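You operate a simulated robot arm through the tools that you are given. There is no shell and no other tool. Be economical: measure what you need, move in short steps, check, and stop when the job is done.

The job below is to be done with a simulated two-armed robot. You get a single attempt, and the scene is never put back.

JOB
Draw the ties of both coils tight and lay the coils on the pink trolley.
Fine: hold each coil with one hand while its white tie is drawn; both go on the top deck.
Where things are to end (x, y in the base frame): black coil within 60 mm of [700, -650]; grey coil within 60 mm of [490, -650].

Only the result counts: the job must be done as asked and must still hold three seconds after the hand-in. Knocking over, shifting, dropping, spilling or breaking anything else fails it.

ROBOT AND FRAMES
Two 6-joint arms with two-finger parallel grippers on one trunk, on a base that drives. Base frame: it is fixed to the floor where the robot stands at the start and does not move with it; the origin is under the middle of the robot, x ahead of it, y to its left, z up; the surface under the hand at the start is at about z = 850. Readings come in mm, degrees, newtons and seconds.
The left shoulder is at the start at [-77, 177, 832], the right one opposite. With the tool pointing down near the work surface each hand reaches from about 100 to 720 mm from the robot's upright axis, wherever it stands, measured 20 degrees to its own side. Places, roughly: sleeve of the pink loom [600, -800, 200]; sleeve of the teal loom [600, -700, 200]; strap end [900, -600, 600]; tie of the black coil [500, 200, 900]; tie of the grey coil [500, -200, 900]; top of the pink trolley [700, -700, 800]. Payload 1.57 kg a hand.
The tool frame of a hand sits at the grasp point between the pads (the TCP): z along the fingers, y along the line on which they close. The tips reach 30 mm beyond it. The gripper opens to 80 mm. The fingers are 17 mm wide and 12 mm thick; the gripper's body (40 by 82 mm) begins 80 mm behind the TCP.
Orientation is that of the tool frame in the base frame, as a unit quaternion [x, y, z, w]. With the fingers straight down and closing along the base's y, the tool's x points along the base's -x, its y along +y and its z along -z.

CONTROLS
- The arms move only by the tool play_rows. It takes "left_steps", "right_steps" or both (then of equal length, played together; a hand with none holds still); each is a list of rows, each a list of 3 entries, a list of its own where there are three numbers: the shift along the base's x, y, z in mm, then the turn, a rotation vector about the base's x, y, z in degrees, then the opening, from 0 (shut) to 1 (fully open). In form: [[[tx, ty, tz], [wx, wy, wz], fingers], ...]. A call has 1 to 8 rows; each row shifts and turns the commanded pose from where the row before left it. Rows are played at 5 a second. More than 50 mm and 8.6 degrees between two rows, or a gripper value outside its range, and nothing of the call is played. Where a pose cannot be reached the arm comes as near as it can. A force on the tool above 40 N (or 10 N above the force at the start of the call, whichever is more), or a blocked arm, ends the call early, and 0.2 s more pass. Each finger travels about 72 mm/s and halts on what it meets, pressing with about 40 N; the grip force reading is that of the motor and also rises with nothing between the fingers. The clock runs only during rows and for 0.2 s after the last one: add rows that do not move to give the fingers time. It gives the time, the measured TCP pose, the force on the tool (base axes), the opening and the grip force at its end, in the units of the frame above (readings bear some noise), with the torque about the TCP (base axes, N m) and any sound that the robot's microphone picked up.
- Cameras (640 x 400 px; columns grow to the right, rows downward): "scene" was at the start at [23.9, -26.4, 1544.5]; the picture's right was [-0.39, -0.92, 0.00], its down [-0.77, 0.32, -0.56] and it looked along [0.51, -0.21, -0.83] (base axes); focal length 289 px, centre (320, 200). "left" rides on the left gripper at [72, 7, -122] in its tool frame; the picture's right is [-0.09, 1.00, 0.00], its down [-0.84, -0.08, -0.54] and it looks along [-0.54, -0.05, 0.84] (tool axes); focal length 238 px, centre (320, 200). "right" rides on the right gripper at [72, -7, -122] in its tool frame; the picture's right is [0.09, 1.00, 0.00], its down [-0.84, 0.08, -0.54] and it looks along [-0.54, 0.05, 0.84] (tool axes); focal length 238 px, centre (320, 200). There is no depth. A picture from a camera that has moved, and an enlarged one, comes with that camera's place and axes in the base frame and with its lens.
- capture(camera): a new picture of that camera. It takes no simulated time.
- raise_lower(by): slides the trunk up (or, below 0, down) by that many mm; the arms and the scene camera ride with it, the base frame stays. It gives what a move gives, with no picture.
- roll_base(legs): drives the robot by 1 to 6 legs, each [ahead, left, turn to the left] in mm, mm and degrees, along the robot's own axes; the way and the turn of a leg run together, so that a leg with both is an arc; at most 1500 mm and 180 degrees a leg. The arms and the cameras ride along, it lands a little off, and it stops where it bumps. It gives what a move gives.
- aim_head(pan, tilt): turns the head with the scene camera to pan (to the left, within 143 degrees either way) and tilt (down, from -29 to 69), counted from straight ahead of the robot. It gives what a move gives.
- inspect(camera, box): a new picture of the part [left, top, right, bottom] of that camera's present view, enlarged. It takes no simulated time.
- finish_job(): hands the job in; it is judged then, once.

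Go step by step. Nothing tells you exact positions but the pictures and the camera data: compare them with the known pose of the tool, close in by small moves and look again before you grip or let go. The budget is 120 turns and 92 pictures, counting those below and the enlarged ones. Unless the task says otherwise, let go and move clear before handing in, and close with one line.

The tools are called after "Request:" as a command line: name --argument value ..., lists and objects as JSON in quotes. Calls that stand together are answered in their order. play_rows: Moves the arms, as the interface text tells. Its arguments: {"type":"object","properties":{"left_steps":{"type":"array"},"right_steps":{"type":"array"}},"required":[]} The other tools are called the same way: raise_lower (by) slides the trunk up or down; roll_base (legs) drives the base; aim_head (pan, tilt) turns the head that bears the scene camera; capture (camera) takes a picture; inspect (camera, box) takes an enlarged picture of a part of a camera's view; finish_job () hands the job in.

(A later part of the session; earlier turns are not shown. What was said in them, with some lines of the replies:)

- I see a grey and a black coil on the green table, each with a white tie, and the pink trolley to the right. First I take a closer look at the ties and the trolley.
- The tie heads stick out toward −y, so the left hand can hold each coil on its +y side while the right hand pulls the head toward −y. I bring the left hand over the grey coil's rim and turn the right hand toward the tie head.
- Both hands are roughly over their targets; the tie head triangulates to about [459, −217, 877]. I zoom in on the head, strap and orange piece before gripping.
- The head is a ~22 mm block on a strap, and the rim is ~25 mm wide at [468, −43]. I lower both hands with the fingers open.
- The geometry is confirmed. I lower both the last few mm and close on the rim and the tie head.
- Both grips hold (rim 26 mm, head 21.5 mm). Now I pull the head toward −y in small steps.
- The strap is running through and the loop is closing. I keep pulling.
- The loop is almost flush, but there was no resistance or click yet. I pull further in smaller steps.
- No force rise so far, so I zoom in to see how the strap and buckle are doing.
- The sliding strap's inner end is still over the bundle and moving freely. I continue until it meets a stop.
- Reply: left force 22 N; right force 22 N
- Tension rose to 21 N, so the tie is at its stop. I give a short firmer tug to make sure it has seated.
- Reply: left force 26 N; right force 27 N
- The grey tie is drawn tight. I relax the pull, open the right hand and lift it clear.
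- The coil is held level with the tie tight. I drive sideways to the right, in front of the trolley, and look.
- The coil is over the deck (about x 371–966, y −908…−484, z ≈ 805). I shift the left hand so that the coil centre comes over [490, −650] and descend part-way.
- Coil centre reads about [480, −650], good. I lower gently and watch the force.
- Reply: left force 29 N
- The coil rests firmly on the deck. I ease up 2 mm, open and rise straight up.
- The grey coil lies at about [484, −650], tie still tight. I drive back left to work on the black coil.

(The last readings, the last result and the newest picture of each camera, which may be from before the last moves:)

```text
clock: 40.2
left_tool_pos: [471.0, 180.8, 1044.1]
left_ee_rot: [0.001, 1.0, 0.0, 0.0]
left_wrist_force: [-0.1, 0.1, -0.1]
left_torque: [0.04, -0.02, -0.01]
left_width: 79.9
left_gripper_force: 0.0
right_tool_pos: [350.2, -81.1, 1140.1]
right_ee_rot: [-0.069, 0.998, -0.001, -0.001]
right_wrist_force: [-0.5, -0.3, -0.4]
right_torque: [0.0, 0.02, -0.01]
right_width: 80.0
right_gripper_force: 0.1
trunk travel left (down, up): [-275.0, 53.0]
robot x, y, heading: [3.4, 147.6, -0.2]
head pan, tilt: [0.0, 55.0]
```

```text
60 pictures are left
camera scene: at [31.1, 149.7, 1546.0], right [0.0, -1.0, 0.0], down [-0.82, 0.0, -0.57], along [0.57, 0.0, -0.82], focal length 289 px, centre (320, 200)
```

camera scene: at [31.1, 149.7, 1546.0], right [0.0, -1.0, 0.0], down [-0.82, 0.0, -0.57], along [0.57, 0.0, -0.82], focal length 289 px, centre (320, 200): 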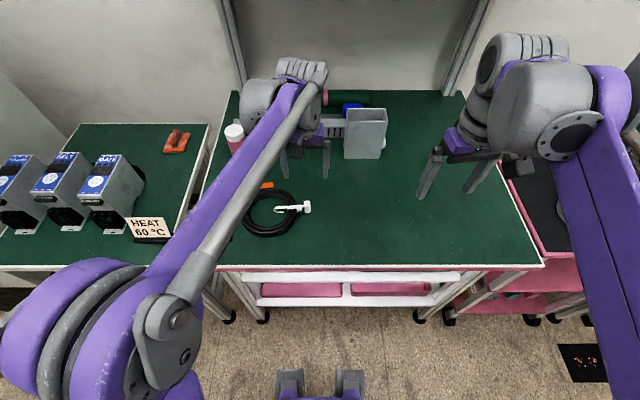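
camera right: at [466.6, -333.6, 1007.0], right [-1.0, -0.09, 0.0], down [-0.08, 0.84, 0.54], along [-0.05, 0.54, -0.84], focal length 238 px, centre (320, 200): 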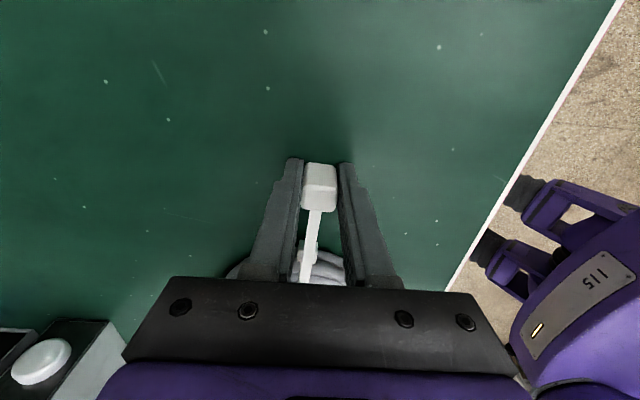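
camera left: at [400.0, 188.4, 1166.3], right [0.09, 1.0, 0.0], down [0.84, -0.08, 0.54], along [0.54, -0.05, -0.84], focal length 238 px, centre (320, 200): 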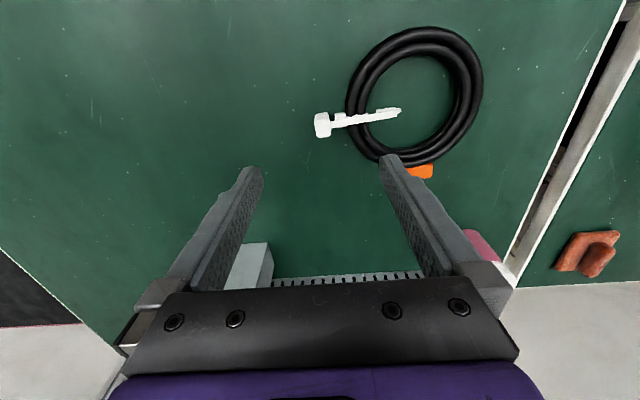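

The black coil is centred near [470, 293] with its tie head near [480, 184]. I bring the left hand over the +y rim and turn the right hand over the head.

Request:
play_rows --left_steps '[[[0, 22.2, -12], [0, 0, 0], 1], [[0, 22.2, -12], [0, 0, 0], 1], [[0, 22.2, -12], [0, 0, 0], 1], [[0, 22.2, -12], [0, 0, 0], 1], [[0, 22.2, -12], [0, 0, 0], 1], [[0, 22.2, -12], [0, 0, 0], 1], [[0, 22.2, -12], [0, 0, 0], 1], [[0, 22.2, -12], [0, 0, 0], 1]]' --right_steps '[[[11.8, 22, -13], [0, 0, 7.8], 1], [[11.8, 22, -13], [0, 0, 7.8], 1], [[11.8, 22, -13], [0, 0, 7.8], 1], [[11.8, 22, -13], [0, 0, 7.8], 1], [[11.8, 22, -13], [0, 0, 7.8], 1], [[11.8, 22, -13], [0, 0, 7.8], 1], [[11.8, 22, -13], [0, 0, 7.8], 1], [[11.8, 22, -13], [0, 0, 7.8], 1]]'

Request:
play_rows --right_steps '[[[11.8, 22, -24], [0, 0, 7.8], 1], [[11.8, 22, -24], [0, 0, 7.8], 1], [[11.7, 22, -24], [0, 0, 7.8], 1], [[0, 14, -24], [0, 0, 0], 1], [[0, 0, 0], [0, 0, 0], 1]]'

Request:
capture --camera "right"

Request:
capture --camera "left"

```text
clock: 42.0
left_tool_pos: [471.6, 358.6, 948.2]
left_ee_rot: [0.001, 1.0, -0.001, -0.001]
left_wrist_force: [0.1, 0.2, 0.4]
left_torque: [-0.03, -0.02, -0.02]
left_width: 79.9
left_gripper_force: 0.0
right_tool_pos: [443.1, 95.0, 1036.1]
right_ee_rot: [-0.576, 0.817, 0.0, 0.0]
right_wrist_force: [-0.3, -0.3, 0.2]
right_torque: [0.02, 0.04, -0.03]
right_width: 79.9
right_gripper_force: 0.1
trunk travel left (down, up): [-275.0, 53.0]
robot x, y, heading: [-1.7, 151.2, -0.0]
head pan, tilt: [0.0, 55.0]
```

```text
clock: 43.2
left_tool_pos: [470.5, 358.4, 948.3]
left_ee_rot: [0.001, 1.0, 0.001, -0.001]
left_wrist_force: [-0.8, 0.3, -0.3]
left_torque: [-0.02, 0.05, -0.01]
left_width: 80.0
left_gripper_force: 0.1
right_tool_pos: [479.4, 173.6, 940.0]
right_ee_rot: [0.729, -0.684, 0.001, 0.0]
right_wrist_force: [0.0, 0.4, 0.0]
right_torque: [-0.05, 0.01, -0.03]
right_width: 80.1
right_gripper_force: 0.1
trunk travel left (down, up): [-275.0, 53.0]
robot x, y, heading: [-1.9, 148.9, -0.2]
head pan, tilt: [0.0, 55.0]
```

```text
59 pictures are left
camera right: at [490.9, 102.7, 1062.0], right [-0.99, -0.16, 0.0], down [-0.13, 0.83, 0.54], along [-0.08, 0.54, -0.84], focal length 238 px, centre (320, 200)
```

right: 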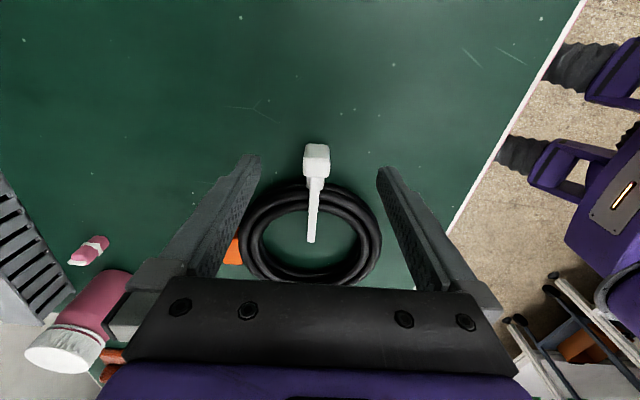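

```text
58 pictures are left
camera left: at [400.0, 365.6, 1070.8], right [0.09, 1.0, 0.0], down [0.84, -0.08, 0.54], along [0.54, -0.05, -0.84], focal length 238 px, centre (320, 200)
```

left: 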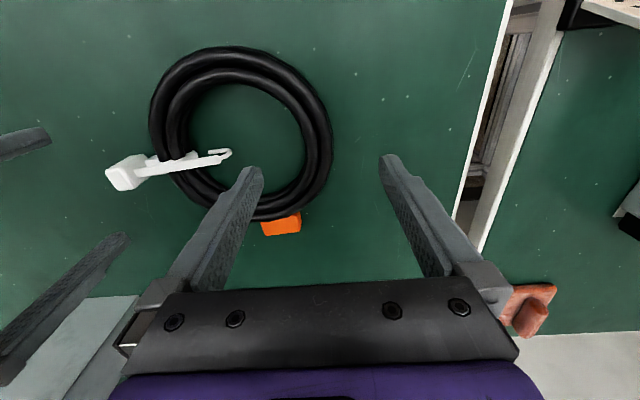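

Geometry agrees: head at [481, 182, 876], rim at [472, 359]. I lower both and close.

Request:
play_rows --left_steps '[[[0, 0, -20], [0, 0, 0], 1], [[0, 0, -20], [0, 0, 0], 1], [[0, 0, -15], [0, 0, 0], 1], [[1, 0, -10], [0, 0, 0], 1], [[0, 0, 0], [0, 0, 0], 1]]' --right_steps '[[[1, 5, -18], [0, 0, 0], 1], [[1, 3, -18], [0, 0, 0], 1], [[0, 0, -13], [0, 0, 0], 1], [[0, 0, -8], [0, 0, 0], 1], [[0, 0, 0], [0, 0, 0], 1]]'

Request:
capture --camera "right"

Request:
capture --camera "left"

```text
clock: 44.4
left_tool_pos: [472.5, 358.1, 884.1]
left_ee_rot: [0.001, 1.0, 0.0, 0.0]
left_wrist_force: [-0.1, 0.2, -0.4]
left_torque: [-0.02, 0.04, 0.0]
left_width: 79.8
left_gripper_force: 0.0
right_tool_pos: [481.0, 182.5, 883.6]
right_ee_rot: [0.73, -0.684, 0.0, 0.0]
right_wrist_force: [0.5, -0.4, 0.2]
right_torque: [0.0, 0.02, 0.04]
right_width: 80.2
right_gripper_force: 0.0
trunk travel left (down, up): [-275.0, 53.0]
robot x, y, heading: [-0.5, 149.7, -0.2]
head pan, tilt: [0.0, 55.0]
```

```text
57 pictures are left
camera right: at [493.2, 110.6, 1005.4], right [-0.99, -0.16, 0.0], down [-0.13, 0.83, 0.54], along [-0.08, 0.54, -0.84], focal length 238 px, centre (320, 200)
```

right: 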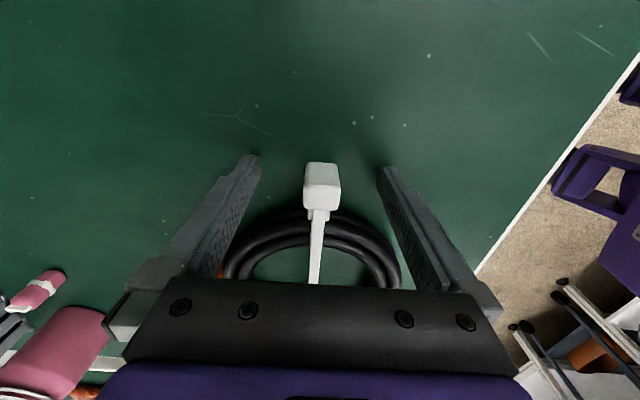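

```text
56 pictures are left
camera left: at [401.0, 365.4, 1005.3], right [0.09, 1.0, 0.0], down [0.84, -0.08, 0.54], along [0.54, -0.05, -0.84], focal length 238 px, centre (320, 200)
```

left: 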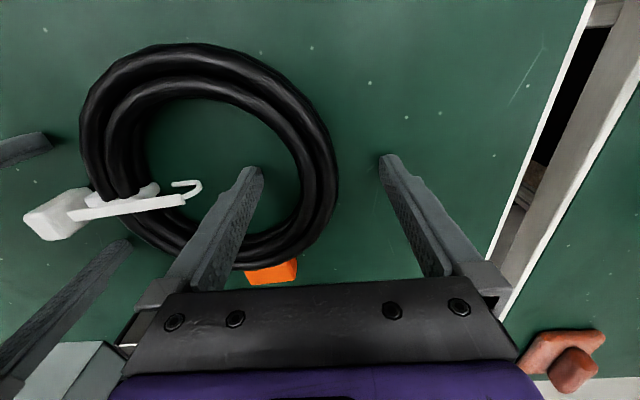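

Request:
play_rows --left_steps '[[[0, 1, 0], [0, 0, 0], 0.5], [[0, 0, 0], [0, 0, 0], 0], [[0, 0, 0], [0, 0, 0], 0], [[0, 0, 0], [0, 0, 0], 0], [[0, 0, 0], [0, 0, 0], 0]]' --right_steps '[[[0, 0, 0], [0, 0, 0], 0.5], [[0, 0, 0], [0, 0, 0], 0], [[0, 0, 0], [0, 0, 0], 0], [[0, 0, 0], [0, 0, 0], 0], [[0, 0, 0], [0, 0, 0], 0]]'

Request:
play_rows --right_steps '[[[0.4, -5, 0], [0, 0, 0], 0], [[0.4, -5, 0], [0, 0, 0], 0], [[0.4, -5, 0], [0, 0, 0], 0], [[0.4, -5, 0], [0, 0, 0], 0], [[0.4, -5, 0], [0, 0, 0], 0], [[0.4, -5, 0], [0, 0, 0], 0], [[0.4, -5, 0], [0, 0, 0], 0], [[0.3, -4, 0], [0, 0, 0], 0]]'

Request:
capture --camera "left"

```text
clock: 45.6
left_tool_pos: [472.5, 358.7, 882.4]
left_ee_rot: [0.001, 1.0, 0.0, 0.0]
left_wrist_force: [4.2, 0.2, 0.4]
left_torque: [0.0, 0.11, 0.62]
left_width: 26.7
left_gripper_force: 36.7
right_tool_pos: [480.9, 182.4, 881.9]
right_ee_rot: [0.729, -0.684, -0.001, 0.0]
right_wrist_force: [-3.9, 0.1, 2.3]
right_torque: [0.04, 0.0, 0.22]
right_width: 20.9
right_gripper_force: 34.2
trunk travel left (down, up): [-275.0, 53.0]
robot x, y, heading: [4.5, 146.6, -0.5]
head pan, tilt: [0.0, 55.0]
```

```text
clock: 47.4
left_tool_pos: [472.0, 359.5, 883.2]
left_ee_rot: [0.001, 1.0, 0.001, 0.0]
left_wrist_force: [4.0, -1.0, 0.5]
left_torque: [-0.1, -0.14, 0.59]
left_width: 26.9
left_gripper_force: 37.2
right_tool_pos: [483.3, 143.5, 883.2]
right_ee_rot: [0.729, -0.684, 0.0, 0.0]
right_wrist_force: [-4.4, 0.0, -0.9]
right_torque: [0.02, 0.01, 0.27]
right_width: 21.0
right_gripper_force: 34.0
trunk travel left (down, up): [-275.0, 53.0]
robot x, y, heading: [1.3, 147.3, -0.0]
head pan, tilt: [0.0, 55.0]
```

```text
55 pictures are left
camera left: at [401.1, 366.4, 1005.2], right [0.09, 1.0, 0.0], down [0.84, -0.08, 0.54], along [0.54, -0.05, -0.84], focal length 238 px, centre (320, 200)
```

left: 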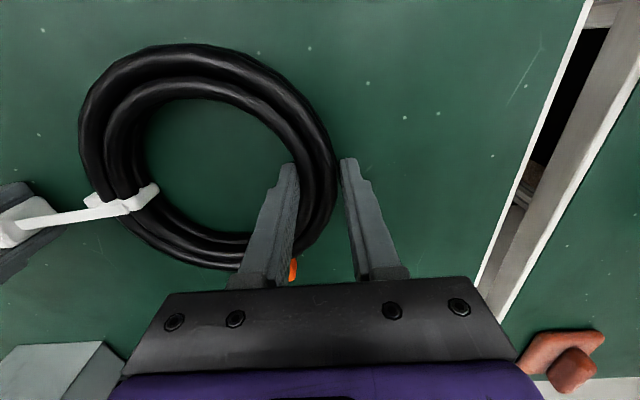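

The strap has run 39 mm freely. I continue in small steps until the tension rises.

Request:
play_rows --right_steps '[[[0.2, -3, 0], [0, 0, 0], 0], [[0.2, -2, 0], [0, 0, 0], 0], [[0.2, -2, 0], [0, 0, 0], 0], [[0.2, -2, 0], [0, 0, 0], 0], [[0, 0, 0], [0, 0, 0], 0]]'

Request:
play_rows --right_steps '[[[0.1, -2, 0], [0, 0, 0], 0], [[0, -1, 0], [0, 0, 0], 0], [[0, 0, 0], [0, 0, 0], 0]]'

```text
clock: 48.6
left_tool_pos: [472.8, 358.6, 882.7]
left_ee_rot: [0.001, 1.0, -0.001, 0.0]
left_wrist_force: [4.9, -6.8, -0.8]
left_torque: [-0.09, -0.08, 0.69]
left_width: 26.6
left_gripper_force: 37.6
right_tool_pos: [483.5, 134.8, 883.7]
right_ee_rot: [0.73, -0.684, 0.0, -0.001]
right_wrist_force: [-4.5, 7.3, 1.5]
right_torque: [0.17, 0.05, 0.29]
right_width: 20.8
right_gripper_force: 34.5
trunk travel left (down, up): [-275.0, 53.0]
robot x, y, heading: [4.5, 146.3, -0.2]
head pan, tilt: [0.0, 55.0]
```

```text
clock: 49.4
left_tool_pos: [472.2, 358.3, 883.1]
left_ee_rot: [0.002, 1.0, -0.001, -0.001]
left_wrist_force: [5.0, -19.9, 0.4]
left_torque: [-0.33, -0.14, 0.7]
left_width: 26.4
left_gripper_force: 37.7
right_tool_pos: [485.1, 132.3, 882.1]
right_ee_rot: [0.73, -0.684, -0.001, 0.0]
right_wrist_force: [-5.9, 20.7, 0.1]
right_torque: [0.02, 0.01, 0.27]
right_width: 20.9
right_gripper_force: 34.3
trunk travel left (down, up): [-275.0, 53.0]
robot x, y, heading: [3.9, 149.4, -0.2]
head pan, tilt: [0.0, 55.0]
```

Request:
play_rows --right_steps '[[[0, -1, 0], [0, 0, 0], 0], [[0, -1, 0], [0, 0, 0], 0], [[0, 0, 0], [0, 0, 0], 0]]'

Request:
inspect --camera "left" --box '[0, 140, 190, 260]'

```text
clock: 50.2
left_tool_pos: [473.2, 357.7, 883.0]
left_ee_rot: [0.001, 1.0, -0.002, 0.0]
left_wrist_force: [4.4, -26.9, 1.1]
left_torque: [-0.3, -0.16, 0.65]
left_width: 26.6
left_gripper_force: 37.3
right_tool_pos: [485.6, 130.2, 881.9]
right_ee_rot: [0.729, -0.684, -0.001, -0.001]
right_wrist_force: [-4.9, 26.5, 0.0]
right_torque: [0.06, 0.01, 0.22]
right_width: 21.1
right_gripper_force: 34.2
trunk travel left (down, up): [-275.0, 53.0]
robot x, y, heading: [2.5, 149.4, -0.0]
head pan, tilt: [0.0, 55.0]
```

```text
3.33 times, centred on (95, 200) of left
camera zoom: at [401.2, 365.6, 1005.1], right [0.09, 1.0, 0.0], down [0.84, -0.08, 0.54], along [0.54, -0.05, -0.84], focal length 794 px, centre (1070, 200)
```

zoom: 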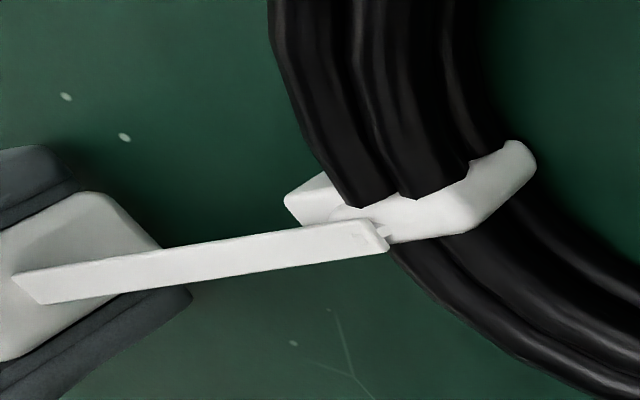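

Same tight state as on the grey coil (26 N at the stop). I release the tie head, retract the right hand and lift the black coil.

Request:
play_rows --right_steps '[[[0, 2, 0], [0, 0, 0], 0], [[0, 0, 0], [0, 0, 0], 0.5], [[0, 0, 0], [0, 0, 0], 1], [[0, 0, 0], [0, 0, 0], 1], [[0, 0, 30], [0, 0, 0], 1], [[0, -10, 45], [0, 0, 0], 1], [[-10, -20, 40], [0, 0, -6], 1], [[-20, -25, 30], [0, 0, -8], 1]]'

Request:
play_rows --left_steps '[[[0, 0, 10], [0, 0, 0], 0], [[0, 0, 15], [0, 0, 0], 0], [[0, 0, 15], [0, 0, 0], 0], [[0, 0, 20], [0, 0, 0], 0], [[0, 0, 20], [0, 0, 0], 0], [[0, 0, 20], [0, 0, 0], 0], [[0, 0, 20], [0, 0, 0], 0], [[0, 0, 0], [0, 0, 0], 0]]' --right_steps '[[[-13, -20, 15], [0, 0, -8.5], 1], [[-13, -20, 15], [0, 0, -8.5], 1], [[-13, -20, 15], [0, 0, -8.5], 1], [[-13, -20, 15], [0, 0, -8.5], 1], [[-13, -20, 15], [0, 0, -8.5], 1], [[-13, -20, 15], [0, 0, -8.5], 1], [[-13, -20, 15], [0, 0, -8.5], 1], [[-13, -20, 15], [0, 0, -8.5], 1]]'

Request:
capture --camera "left"

Request:
capture --camera "scene"

```text
clock: 52.0
left_tool_pos: [472.3, 358.7, 883.5]
left_ee_rot: [0.001, 1.0, 0.0, 0.0]
left_wrist_force: [-0.2, -0.5, 0.6]
left_torque: [-0.07, 0.21, -0.02]
left_width: 25.5
left_gripper_force: 36.5
right_tool_pos: [454.5, 73.5, 1027.9]
right_ee_rot: [-0.639, 0.769, 0.0, 0.0]
right_wrist_force: [-0.4, -0.2, -0.2]
right_torque: [0.05, -0.02, -0.02]
right_width: 79.9
right_gripper_force: 0.0
trunk travel left (down, up): [-275.0, 53.0]
robot x, y, heading: [0.1, 148.2, 0.3]
head pan, tilt: [0.0, 55.0]
```

```text
clock: 53.8
left_tool_pos: [472.3, 359.7, 1004.3]
left_ee_rot: [0.001, 1.0, 0.0, 0.001]
left_wrist_force: [-0.4, -0.2, -2.5]
left_torque: [0.15, 0.01, 0.01]
left_width: 25.4
left_gripper_force: 36.3
right_tool_pos: [351.3, -85.0, 1148.6]
right_ee_rot: [-0.1, 0.995, -0.001, 0.0]
right_wrist_force: [-0.4, -0.1, -0.2]
right_torque: [-0.01, 0.03, -0.03]
right_width: 80.0
right_gripper_force: 0.0
trunk travel left (down, up): [-275.0, 53.0]
robot x, y, heading: [-1.6, 153.0, 0.3]
head pan, tilt: [0.0, 55.0]
```

```text
53 pictures are left
camera left: at [401.2, 367.1, 1125.7], right [0.09, 1.0, 0.0], down [0.84, -0.08, 0.54], along [0.54, -0.05, -0.84], focal length 238 px, centre (320, 200)
```

left: 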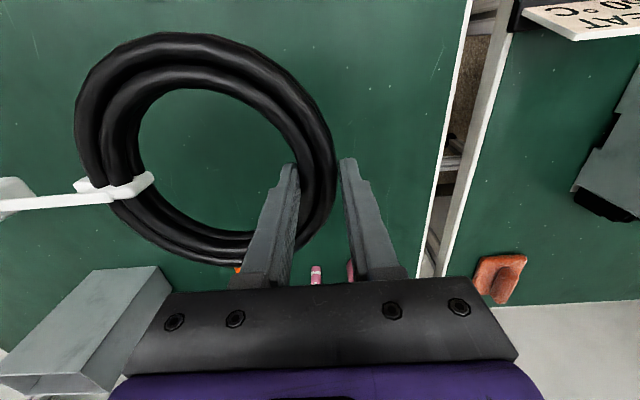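

```text
52 pictures are left
camera scene: at [30.9, 149.5, 1545.9], right [0.0, -1.0, 0.0], down [-0.82, 0.0, -0.57], along [0.57, 0.0, -0.82], focal length 289 px, centre (320, 200)
```

scene: 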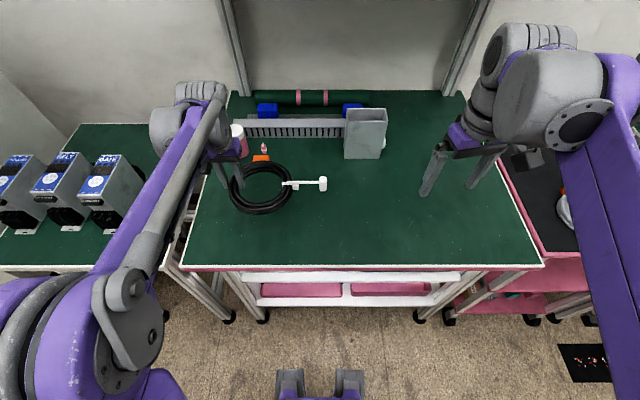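

The black coil hangs level and its tie stays tight. I drive right again and a little ahead, in front of the trolley.

Request:
roll_base --legs '[[0, -840, 0], [90, 0, 0]]'

Request:
capture --camera "scene"

Request:
capture --camera "left"

```text
clock: 62.2
left_tool_pos: [561.0, -470.3, 1003.4]
left_ee_rot: [-0.003, 1.0, 0.0, 0.0]
left_wrist_force: [-0.4, -0.1, -2.3]
left_torque: [0.17, 0.03, -0.01]
left_width: 25.8
left_gripper_force: 36.5
right_tool_pos: [442.9, -915.2, 1148.6]
right_ee_rot: [-0.106, 0.994, 0.001, 0.0]
right_wrist_force: [-0.4, 0.3, 0.6]
right_torque: [-0.02, -0.01, 0.0]
right_width: 80.0
right_gripper_force: 0.0
trunk travel left (down, up): [-275.0, 53.0]
robot x, y, heading: [89.7, -682.7, 0.1]
head pan, tilt: [0.0, 55.0]
```

```text
51 pictures are left
camera scene: at [120.9, -684.0, 1545.9], right [0.0, -1.0, 0.0], down [-0.82, 0.0, -0.57], along [0.57, 0.0, -0.82], focal length 289 px, centre (320, 200)
```

scene: 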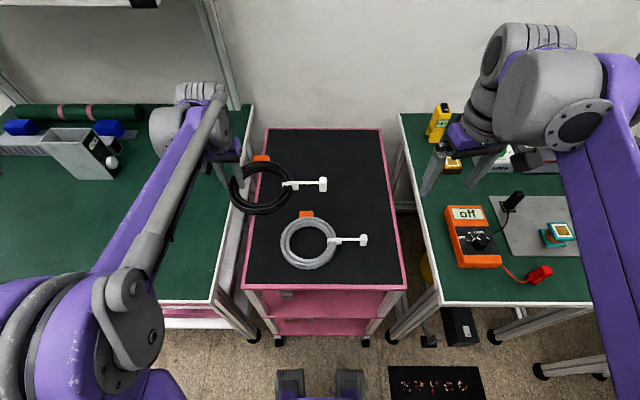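

```text
50 pictures are left
camera left: at [489.5, -463.9, 1125.1], right [0.09, 1.0, 0.0], down [0.84, -0.07, 0.54], along [0.54, -0.05, -0.84], focal length 238 px, centre (320, 200)
```

left: 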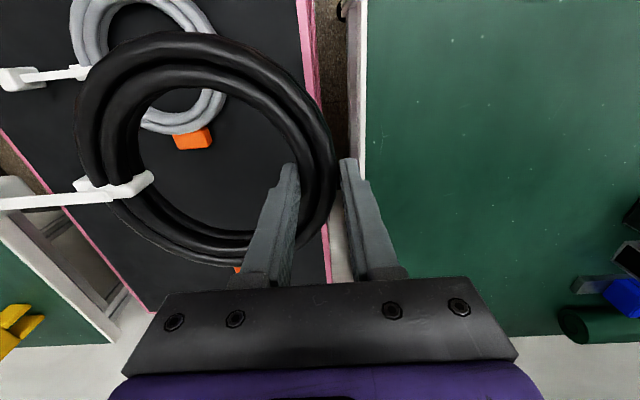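

The way is clear. I move the left hand so the coil centre comes to about [707, −650], then start down.

Request:
play_rows --left_steps '[[[24, -19, 0], [0, 0, 0], 0], [[24, -19, 0], [0, 0, 0], 0], [[25, -19, 0], [0, 0, 0], 0], [[25, -19, 0], [0, 0, 0], 0], [[25, -19, 0], [0, 0, 0], 0], [[24, -19, 0], [0, 0, 0], 0], [[0, 0, -30], [0, 0, 0], 0], [[0, 0, -30], [0, 0, 0], 0]]'

Request:
play_rows --left_steps '[[[0, 0, -25], [0, 0, 0], 0], [[0, 0, -25], [0, 0, 0], 0], [[0, 0, -20], [0, 0, 0], 0], [[0, 0, 0], [0, 0, 0], 0]]'

Request:
inspect --camera "scene" --box '[220, 110, 420, 300]'

Request:
capture --camera "left"

```text
clock: 64.0
left_tool_pos: [707.1, -584.5, 942.5]
left_ee_rot: [-0.003, 1.0, 0.001, 0.0]
left_wrist_force: [-0.2, 0.8, -2.4]
left_torque: [0.15, 0.02, -0.02]
left_width: 25.5
left_gripper_force: 36.8
right_tool_pos: [443.8, -915.4, 1148.3]
right_ee_rot: [-0.105, 0.994, 0.0, 0.001]
right_wrist_force: [0.2, 0.4, 0.1]
right_torque: [0.02, 0.0, -0.01]
right_width: 80.1
right_gripper_force: 0.0
trunk travel left (down, up): [-275.0, 53.0]
robot x, y, heading: [90.9, -685.6, 0.6]
head pan, tilt: [0.0, 55.0]
```

```text
clock: 65.0
left_tool_pos: [707.0, -584.9, 870.8]
left_ee_rot: [-0.002, 1.0, 0.0, -0.001]
left_wrist_force: [0.4, -0.6, -1.9]
left_torque: [0.16, 0.0, -0.01]
left_width: 25.4
left_gripper_force: 36.7
right_tool_pos: [442.1, -915.2, 1148.2]
right_ee_rot: [-0.106, 0.994, 0.001, 0.0]
right_wrist_force: [-0.7, 0.9, -0.6]
right_torque: [-0.02, 0.01, 0.02]
right_width: 80.1
right_gripper_force: 0.0
trunk travel left (down, up): [-275.0, 53.0]
robot x, y, heading: [88.8, -681.3, 0.3]
head pan, tilt: [0.0, 55.0]
```

```text
2.11 times, centred on (320, 205) of scene
camera zoom: at [120.7, -684.0, 1546.0], right [0.0, -1.0, 0.0], down [-0.82, 0.0, -0.57], along [0.57, 0.0, -0.82], focal length 608 px, centre (320, 190)
```

zoom: 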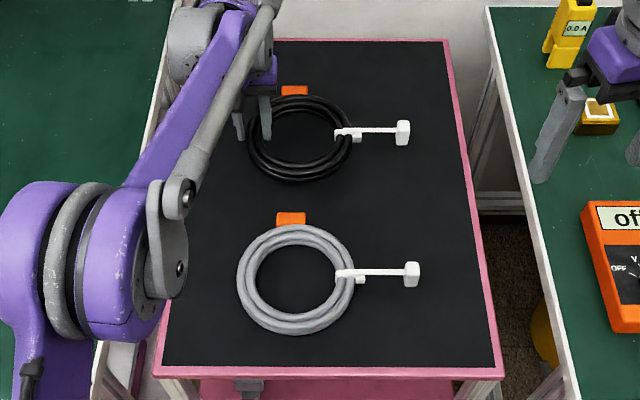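

```text
48 pictures are left
camera left: at [636.4, -577.6, 994.5], right [0.09, 1.0, 0.0], down [0.84, -0.07, 0.54], along [0.54, -0.05, -0.84], focal length 238 px, centre (320, 200)
```

left: 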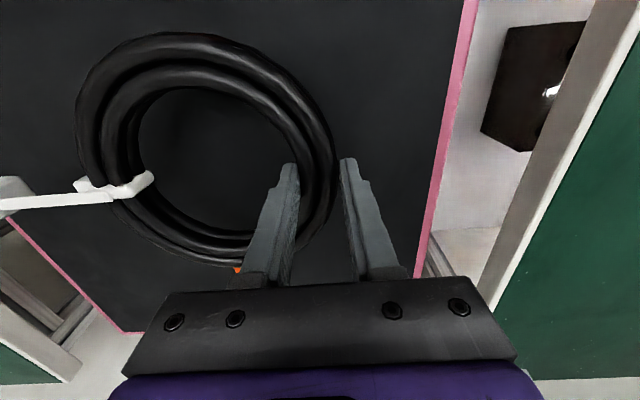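

Centre reads about [700, −652], well clear of the grey coil. I lower it onto the deck.

Request:
play_rows --left_steps '[[[0, 0, -8], [0, 0, 0], 0], [[0, 0, -7], [0, 0, 0], 0], [[0, 0, -6], [0, 0, 0], 0], [[0, 0, -5], [0, 0, 0], 0], [[0, 0, -4], [0, 0, 0], 0], [[0, 0, -2], [0, 0, 0], 0], [[0, 0, 0], [0, 0, 0], 0]]'

Request:
play_rows --left_steps '[[[0, 0, -2], [0, 0, 0], 0], [[0, 0, -1], [0, 0, 0], 0], [[0, 0, 0], [0, 0, 0], 0]]'

```text
clock: 66.6
left_tool_pos: [708.8, -584.2, 840.3]
left_ee_rot: [-0.002, 1.0, 0.0, 0.0]
left_wrist_force: [0.2, 0.4, -2.4]
left_torque: [0.14, -0.01, 0.0]
left_width: 25.2
left_gripper_force: 37.0
right_tool_pos: [442.9, -915.3, 1149.0]
right_ee_rot: [-0.106, 0.994, 0.0, 0.0]
right_wrist_force: [-0.3, -0.1, -0.3]
right_torque: [-0.05, -0.01, 0.05]
right_width: 79.8
right_gripper_force: 0.0
trunk travel left (down, up): [-275.0, 53.0]
robot x, y, heading: [92.8, -682.6, 0.3]
head pan, tilt: [0.0, 55.0]
```

```text
clock: 67.4
left_tool_pos: [708.2, -583.6, 837.8]
left_ee_rot: [-0.003, 1.0, 0.0, 0.001]
left_wrist_force: [0.0, 0.0, -2.7]
left_torque: [0.16, -0.04, 0.04]
left_width: 25.3
left_gripper_force: 36.3
right_tool_pos: [443.3, -915.1, 1148.5]
right_ee_rot: [-0.106, 0.994, -0.001, 0.0]
right_wrist_force: [-0.6, 1.0, -0.2]
right_torque: [-0.01, 0.05, -0.02]
right_width: 79.9
right_gripper_force: 0.2
trunk travel left (down, up): [-275.0, 53.0]
robot x, y, heading: [90.9, -680.5, 0.5]
head pan, tilt: [0.0, 55.0]
```

Request:
play_rows --left_steps '[[[0, 0, -2], [0, 0, 0], 0], [[0, 0, -1], [0, 0, 0], 0], [[0, 0, 0], [0, 0, 0], 0]]'

```text
clock: 68.2
left_tool_pos: [708.2, -584.6, 835.2]
left_ee_rot: [-0.003, 1.0, 0.0, 0.0]
left_wrist_force: [-0.3, 0.6, -3.1]
left_torque: [0.15, 0.0, -0.04]
left_width: 25.5
left_gripper_force: 37.0
right_tool_pos: [443.2, -915.0, 1148.4]
right_ee_rot: [-0.105, 0.994, -0.001, 0.0]
right_wrist_force: [-0.2, -0.2, -0.4]
right_torque: [0.0, 0.03, -0.01]
right_width: 80.1
right_gripper_force: 0.1
trunk travel left (down, up): [-275.0, 53.0]
robot x, y, heading: [94.4, -685.8, 0.3]
head pan, tilt: [0.0, 55.0]
```

Request:
play_rows --left_steps '[[[0, 0, -1], [0, 0, 0], 0], [[0, 0, -1], [0, 0, 0], 0], [[0, 0, 0], [0, 0, 0], 0]]'

Request:
play_rows --left_steps '[[[0, 0, -1], [0, 0, 0], 0], [[0, 0, 0], [0, 0, 0], 0]]'

```text
clock: 69.0
left_tool_pos: [708.0, -584.2, 835.7]
left_ee_rot: [-0.002, 1.0, -0.001, 0.0]
left_wrist_force: [10.1, 0.9, 24.3]
left_torque: [-0.01, 0.32, 0.02]
left_width: 25.4
left_gripper_force: 36.7
right_tool_pos: [441.9, -915.8, 1149.3]
right_ee_rot: [-0.105, 0.994, 0.0, 0.001]
right_wrist_force: [0.3, 0.0, -0.8]
right_torque: [0.02, 0.0, -0.03]
right_width: 80.2
right_gripper_force: 0.1
trunk travel left (down, up): [-275.0, 53.0]
robot x, y, heading: [90.1, -688.5, 0.4]
head pan, tilt: [0.0, 55.0]
```

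```text
clock: 69.6
left_tool_pos: [706.8, -585.4, 832.9]
left_ee_rot: [-0.003, 1.0, 0.0, 0.001]
left_wrist_force: [11.2, 1.8, 27.3]
left_torque: [0.02, -0.28, 0.03]
left_width: 25.5
left_gripper_force: 37.6
right_tool_pos: [441.6, -915.6, 1150.4]
right_ee_rot: [-0.105, 0.994, 0.0, 0.001]
right_wrist_force: [-0.2, 0.6, 0.5]
right_torque: [-0.01, 0.0, -0.01]
right_width: 80.1
right_gripper_force: 0.0
trunk travel left (down, up): [-275.0, 53.0]
robot x, y, heading: [87.4, -687.7, 0.5]
head pan, tilt: [0.0, 55.0]
```

The coil is on the deck. I ease up 2 mm, open and rise clear.

Request:
play_rows --left_steps '[[[0, 0, 2], [0, 0, 0], 0], [[0, 0, 0], [0, 0, 0], 0.4], [[0, 0, 0], [0, 0, 0], 0.8], [[0, 0, 0], [0, 0, 0], 1], [[0, 0, 0], [0, 0, 0], 1], [[0, 0, 20], [0, 0, 0], 1], [[0, 0, 40], [0, 0, 0], 1], [[0, 0, 40], [0, 0, 0], 1]]'

Request:
play_rows --left_steps '[[[0, 0, 45], [0, 0, 0], 1], [[-10, 10, 45], [0, 0, 0], 1], [[-30, 20, 20], [0, 0, 0], 1], [[-30, 20, 0], [0, 0, 0], 1], [[-30, 20, 0], [0, 0, 0], 1], [[0, 0, 0], [0, 0, 0], 1]]'

Request:
inspect --camera "scene" --box '[220, 110, 420, 300]'

Request:
capture --camera "scene"

```text
clock: 71.4
left_tool_pos: [708.6, -585.3, 934.0]
left_ee_rot: [-0.003, 1.0, 0.0, 0.0]
left_wrist_force: [0.3, 0.2, -0.5]
left_torque: [-0.01, 0.02, 0.0]
left_width: 79.9
left_gripper_force: 0.0
right_tool_pos: [443.2, -915.4, 1150.8]
right_ee_rot: [-0.106, 0.994, 0.0, 0.0]
right_wrist_force: [-0.5, -0.1, 0.0]
right_torque: [0.01, 0.01, -0.01]
right_width: 80.2
right_gripper_force: 0.1
trunk travel left (down, up): [-275.0, 53.0]
robot x, y, heading: [90.8, -685.9, 0.1]
head pan, tilt: [0.0, 55.0]
```

```text
clock: 72.8
left_tool_pos: [607.9, -515.1, 1042.1]
left_ee_rot: [-0.003, 1.0, 0.0, 0.001]
left_wrist_force: [-1.2, 0.2, -0.2]
left_torque: [-0.01, 0.01, 0.01]
left_width: 80.1
left_gripper_force: 0.1
right_tool_pos: [444.0, -915.6, 1149.5]
right_ee_rot: [-0.106, 0.994, 0.0, 0.0]
right_wrist_force: [0.4, 0.5, -0.5]
right_torque: [-0.02, 0.02, 0.02]
right_width: 80.0
right_gripper_force: 0.1
trunk travel left (down, up): [-275.0, 53.0]
robot x, y, heading: [92.5, -688.8, 0.5]
head pan, tilt: [0.0, 55.0]
```

```text
2.11 times, centred on (320, 205) of scene
camera zoom: at [121.3, -684.3, 1546.0], right [0.0, -1.0, 0.0], down [-0.82, 0.0, -0.57], along [0.57, 0.0, -0.82], focal length 608 px, centre (320, 190)
```

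zoom: 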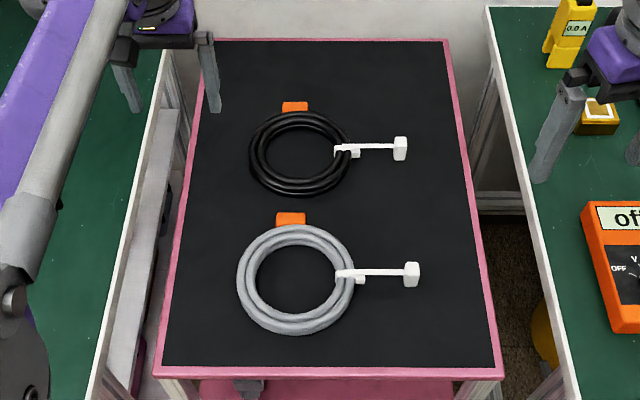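

```text
46 pictures are left
camera scene: at [121.3, -684.3, 1546.0], right [0.0, -1.0, 0.0], down [-0.82, 0.0, -0.57], along [0.57, 0.0, -0.82], focal length 289 px, centre (320, 200)
```

scene: 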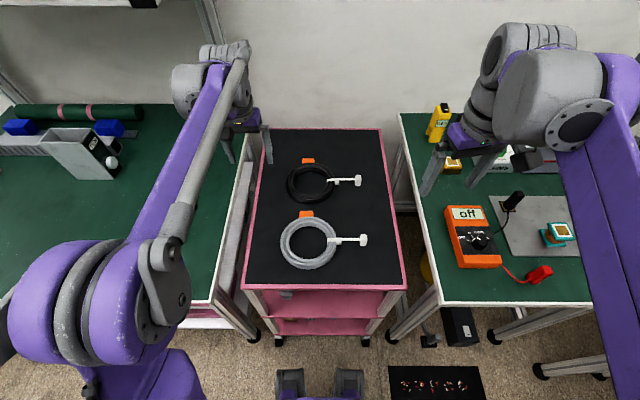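

Both coils lie on the deck at about [701, −653] and [484, −650]. I take one last close look at both ties.

Request:
inspect --camera "scene" --box '[310, 165, 370, 200]'

Request:
inspect --camera "scene" --box '[310, 222, 370, 257]'

```text
10.67 times, centred on (340, 182) of scene
camera zoom: at [121.3, -684.3, 1546.0], right [0.0, -1.0, 0.0], down [-0.82, 0.0, -0.57], along [0.57, 0.0, -0.82], focal length 3080 px, centre (107, 387)
```

zoom: 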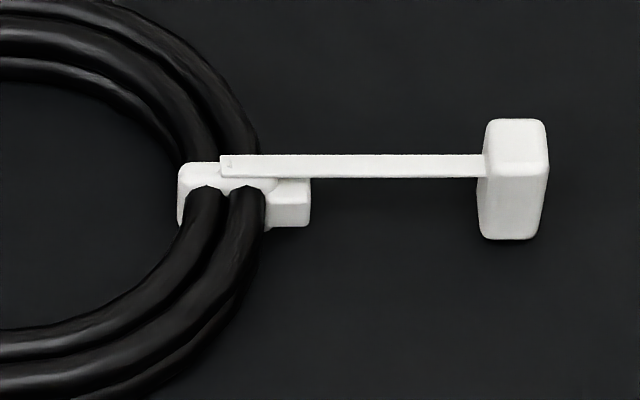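

```text
10.67 times, centred on (340, 240) of scene
camera zoom: at [121.3, -684.3, 1546.0], right [0.0, -1.0, 0.0], down [-0.82, 0.0, -0.57], along [0.57, 0.0, -0.82], focal length 3080 px, centre (107, -221)
```

zoom: 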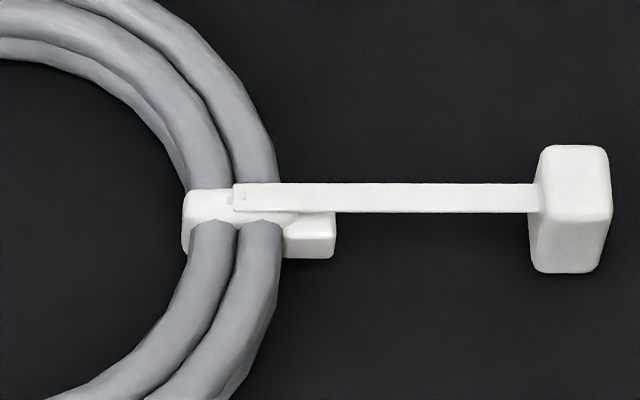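

Both ties are drawn to the same tight state, both coils lie on the deck, and both hands are clear. I hand in.

Request:
finish_job

```text
The job is handed in.
```

I drew both ties tight to their stops and laid both coils on the pink trolley's top deck. By my camera readings, the black coil is at about [701, −653] and the grey at about [484, −650], both within the 60 mm allowed.
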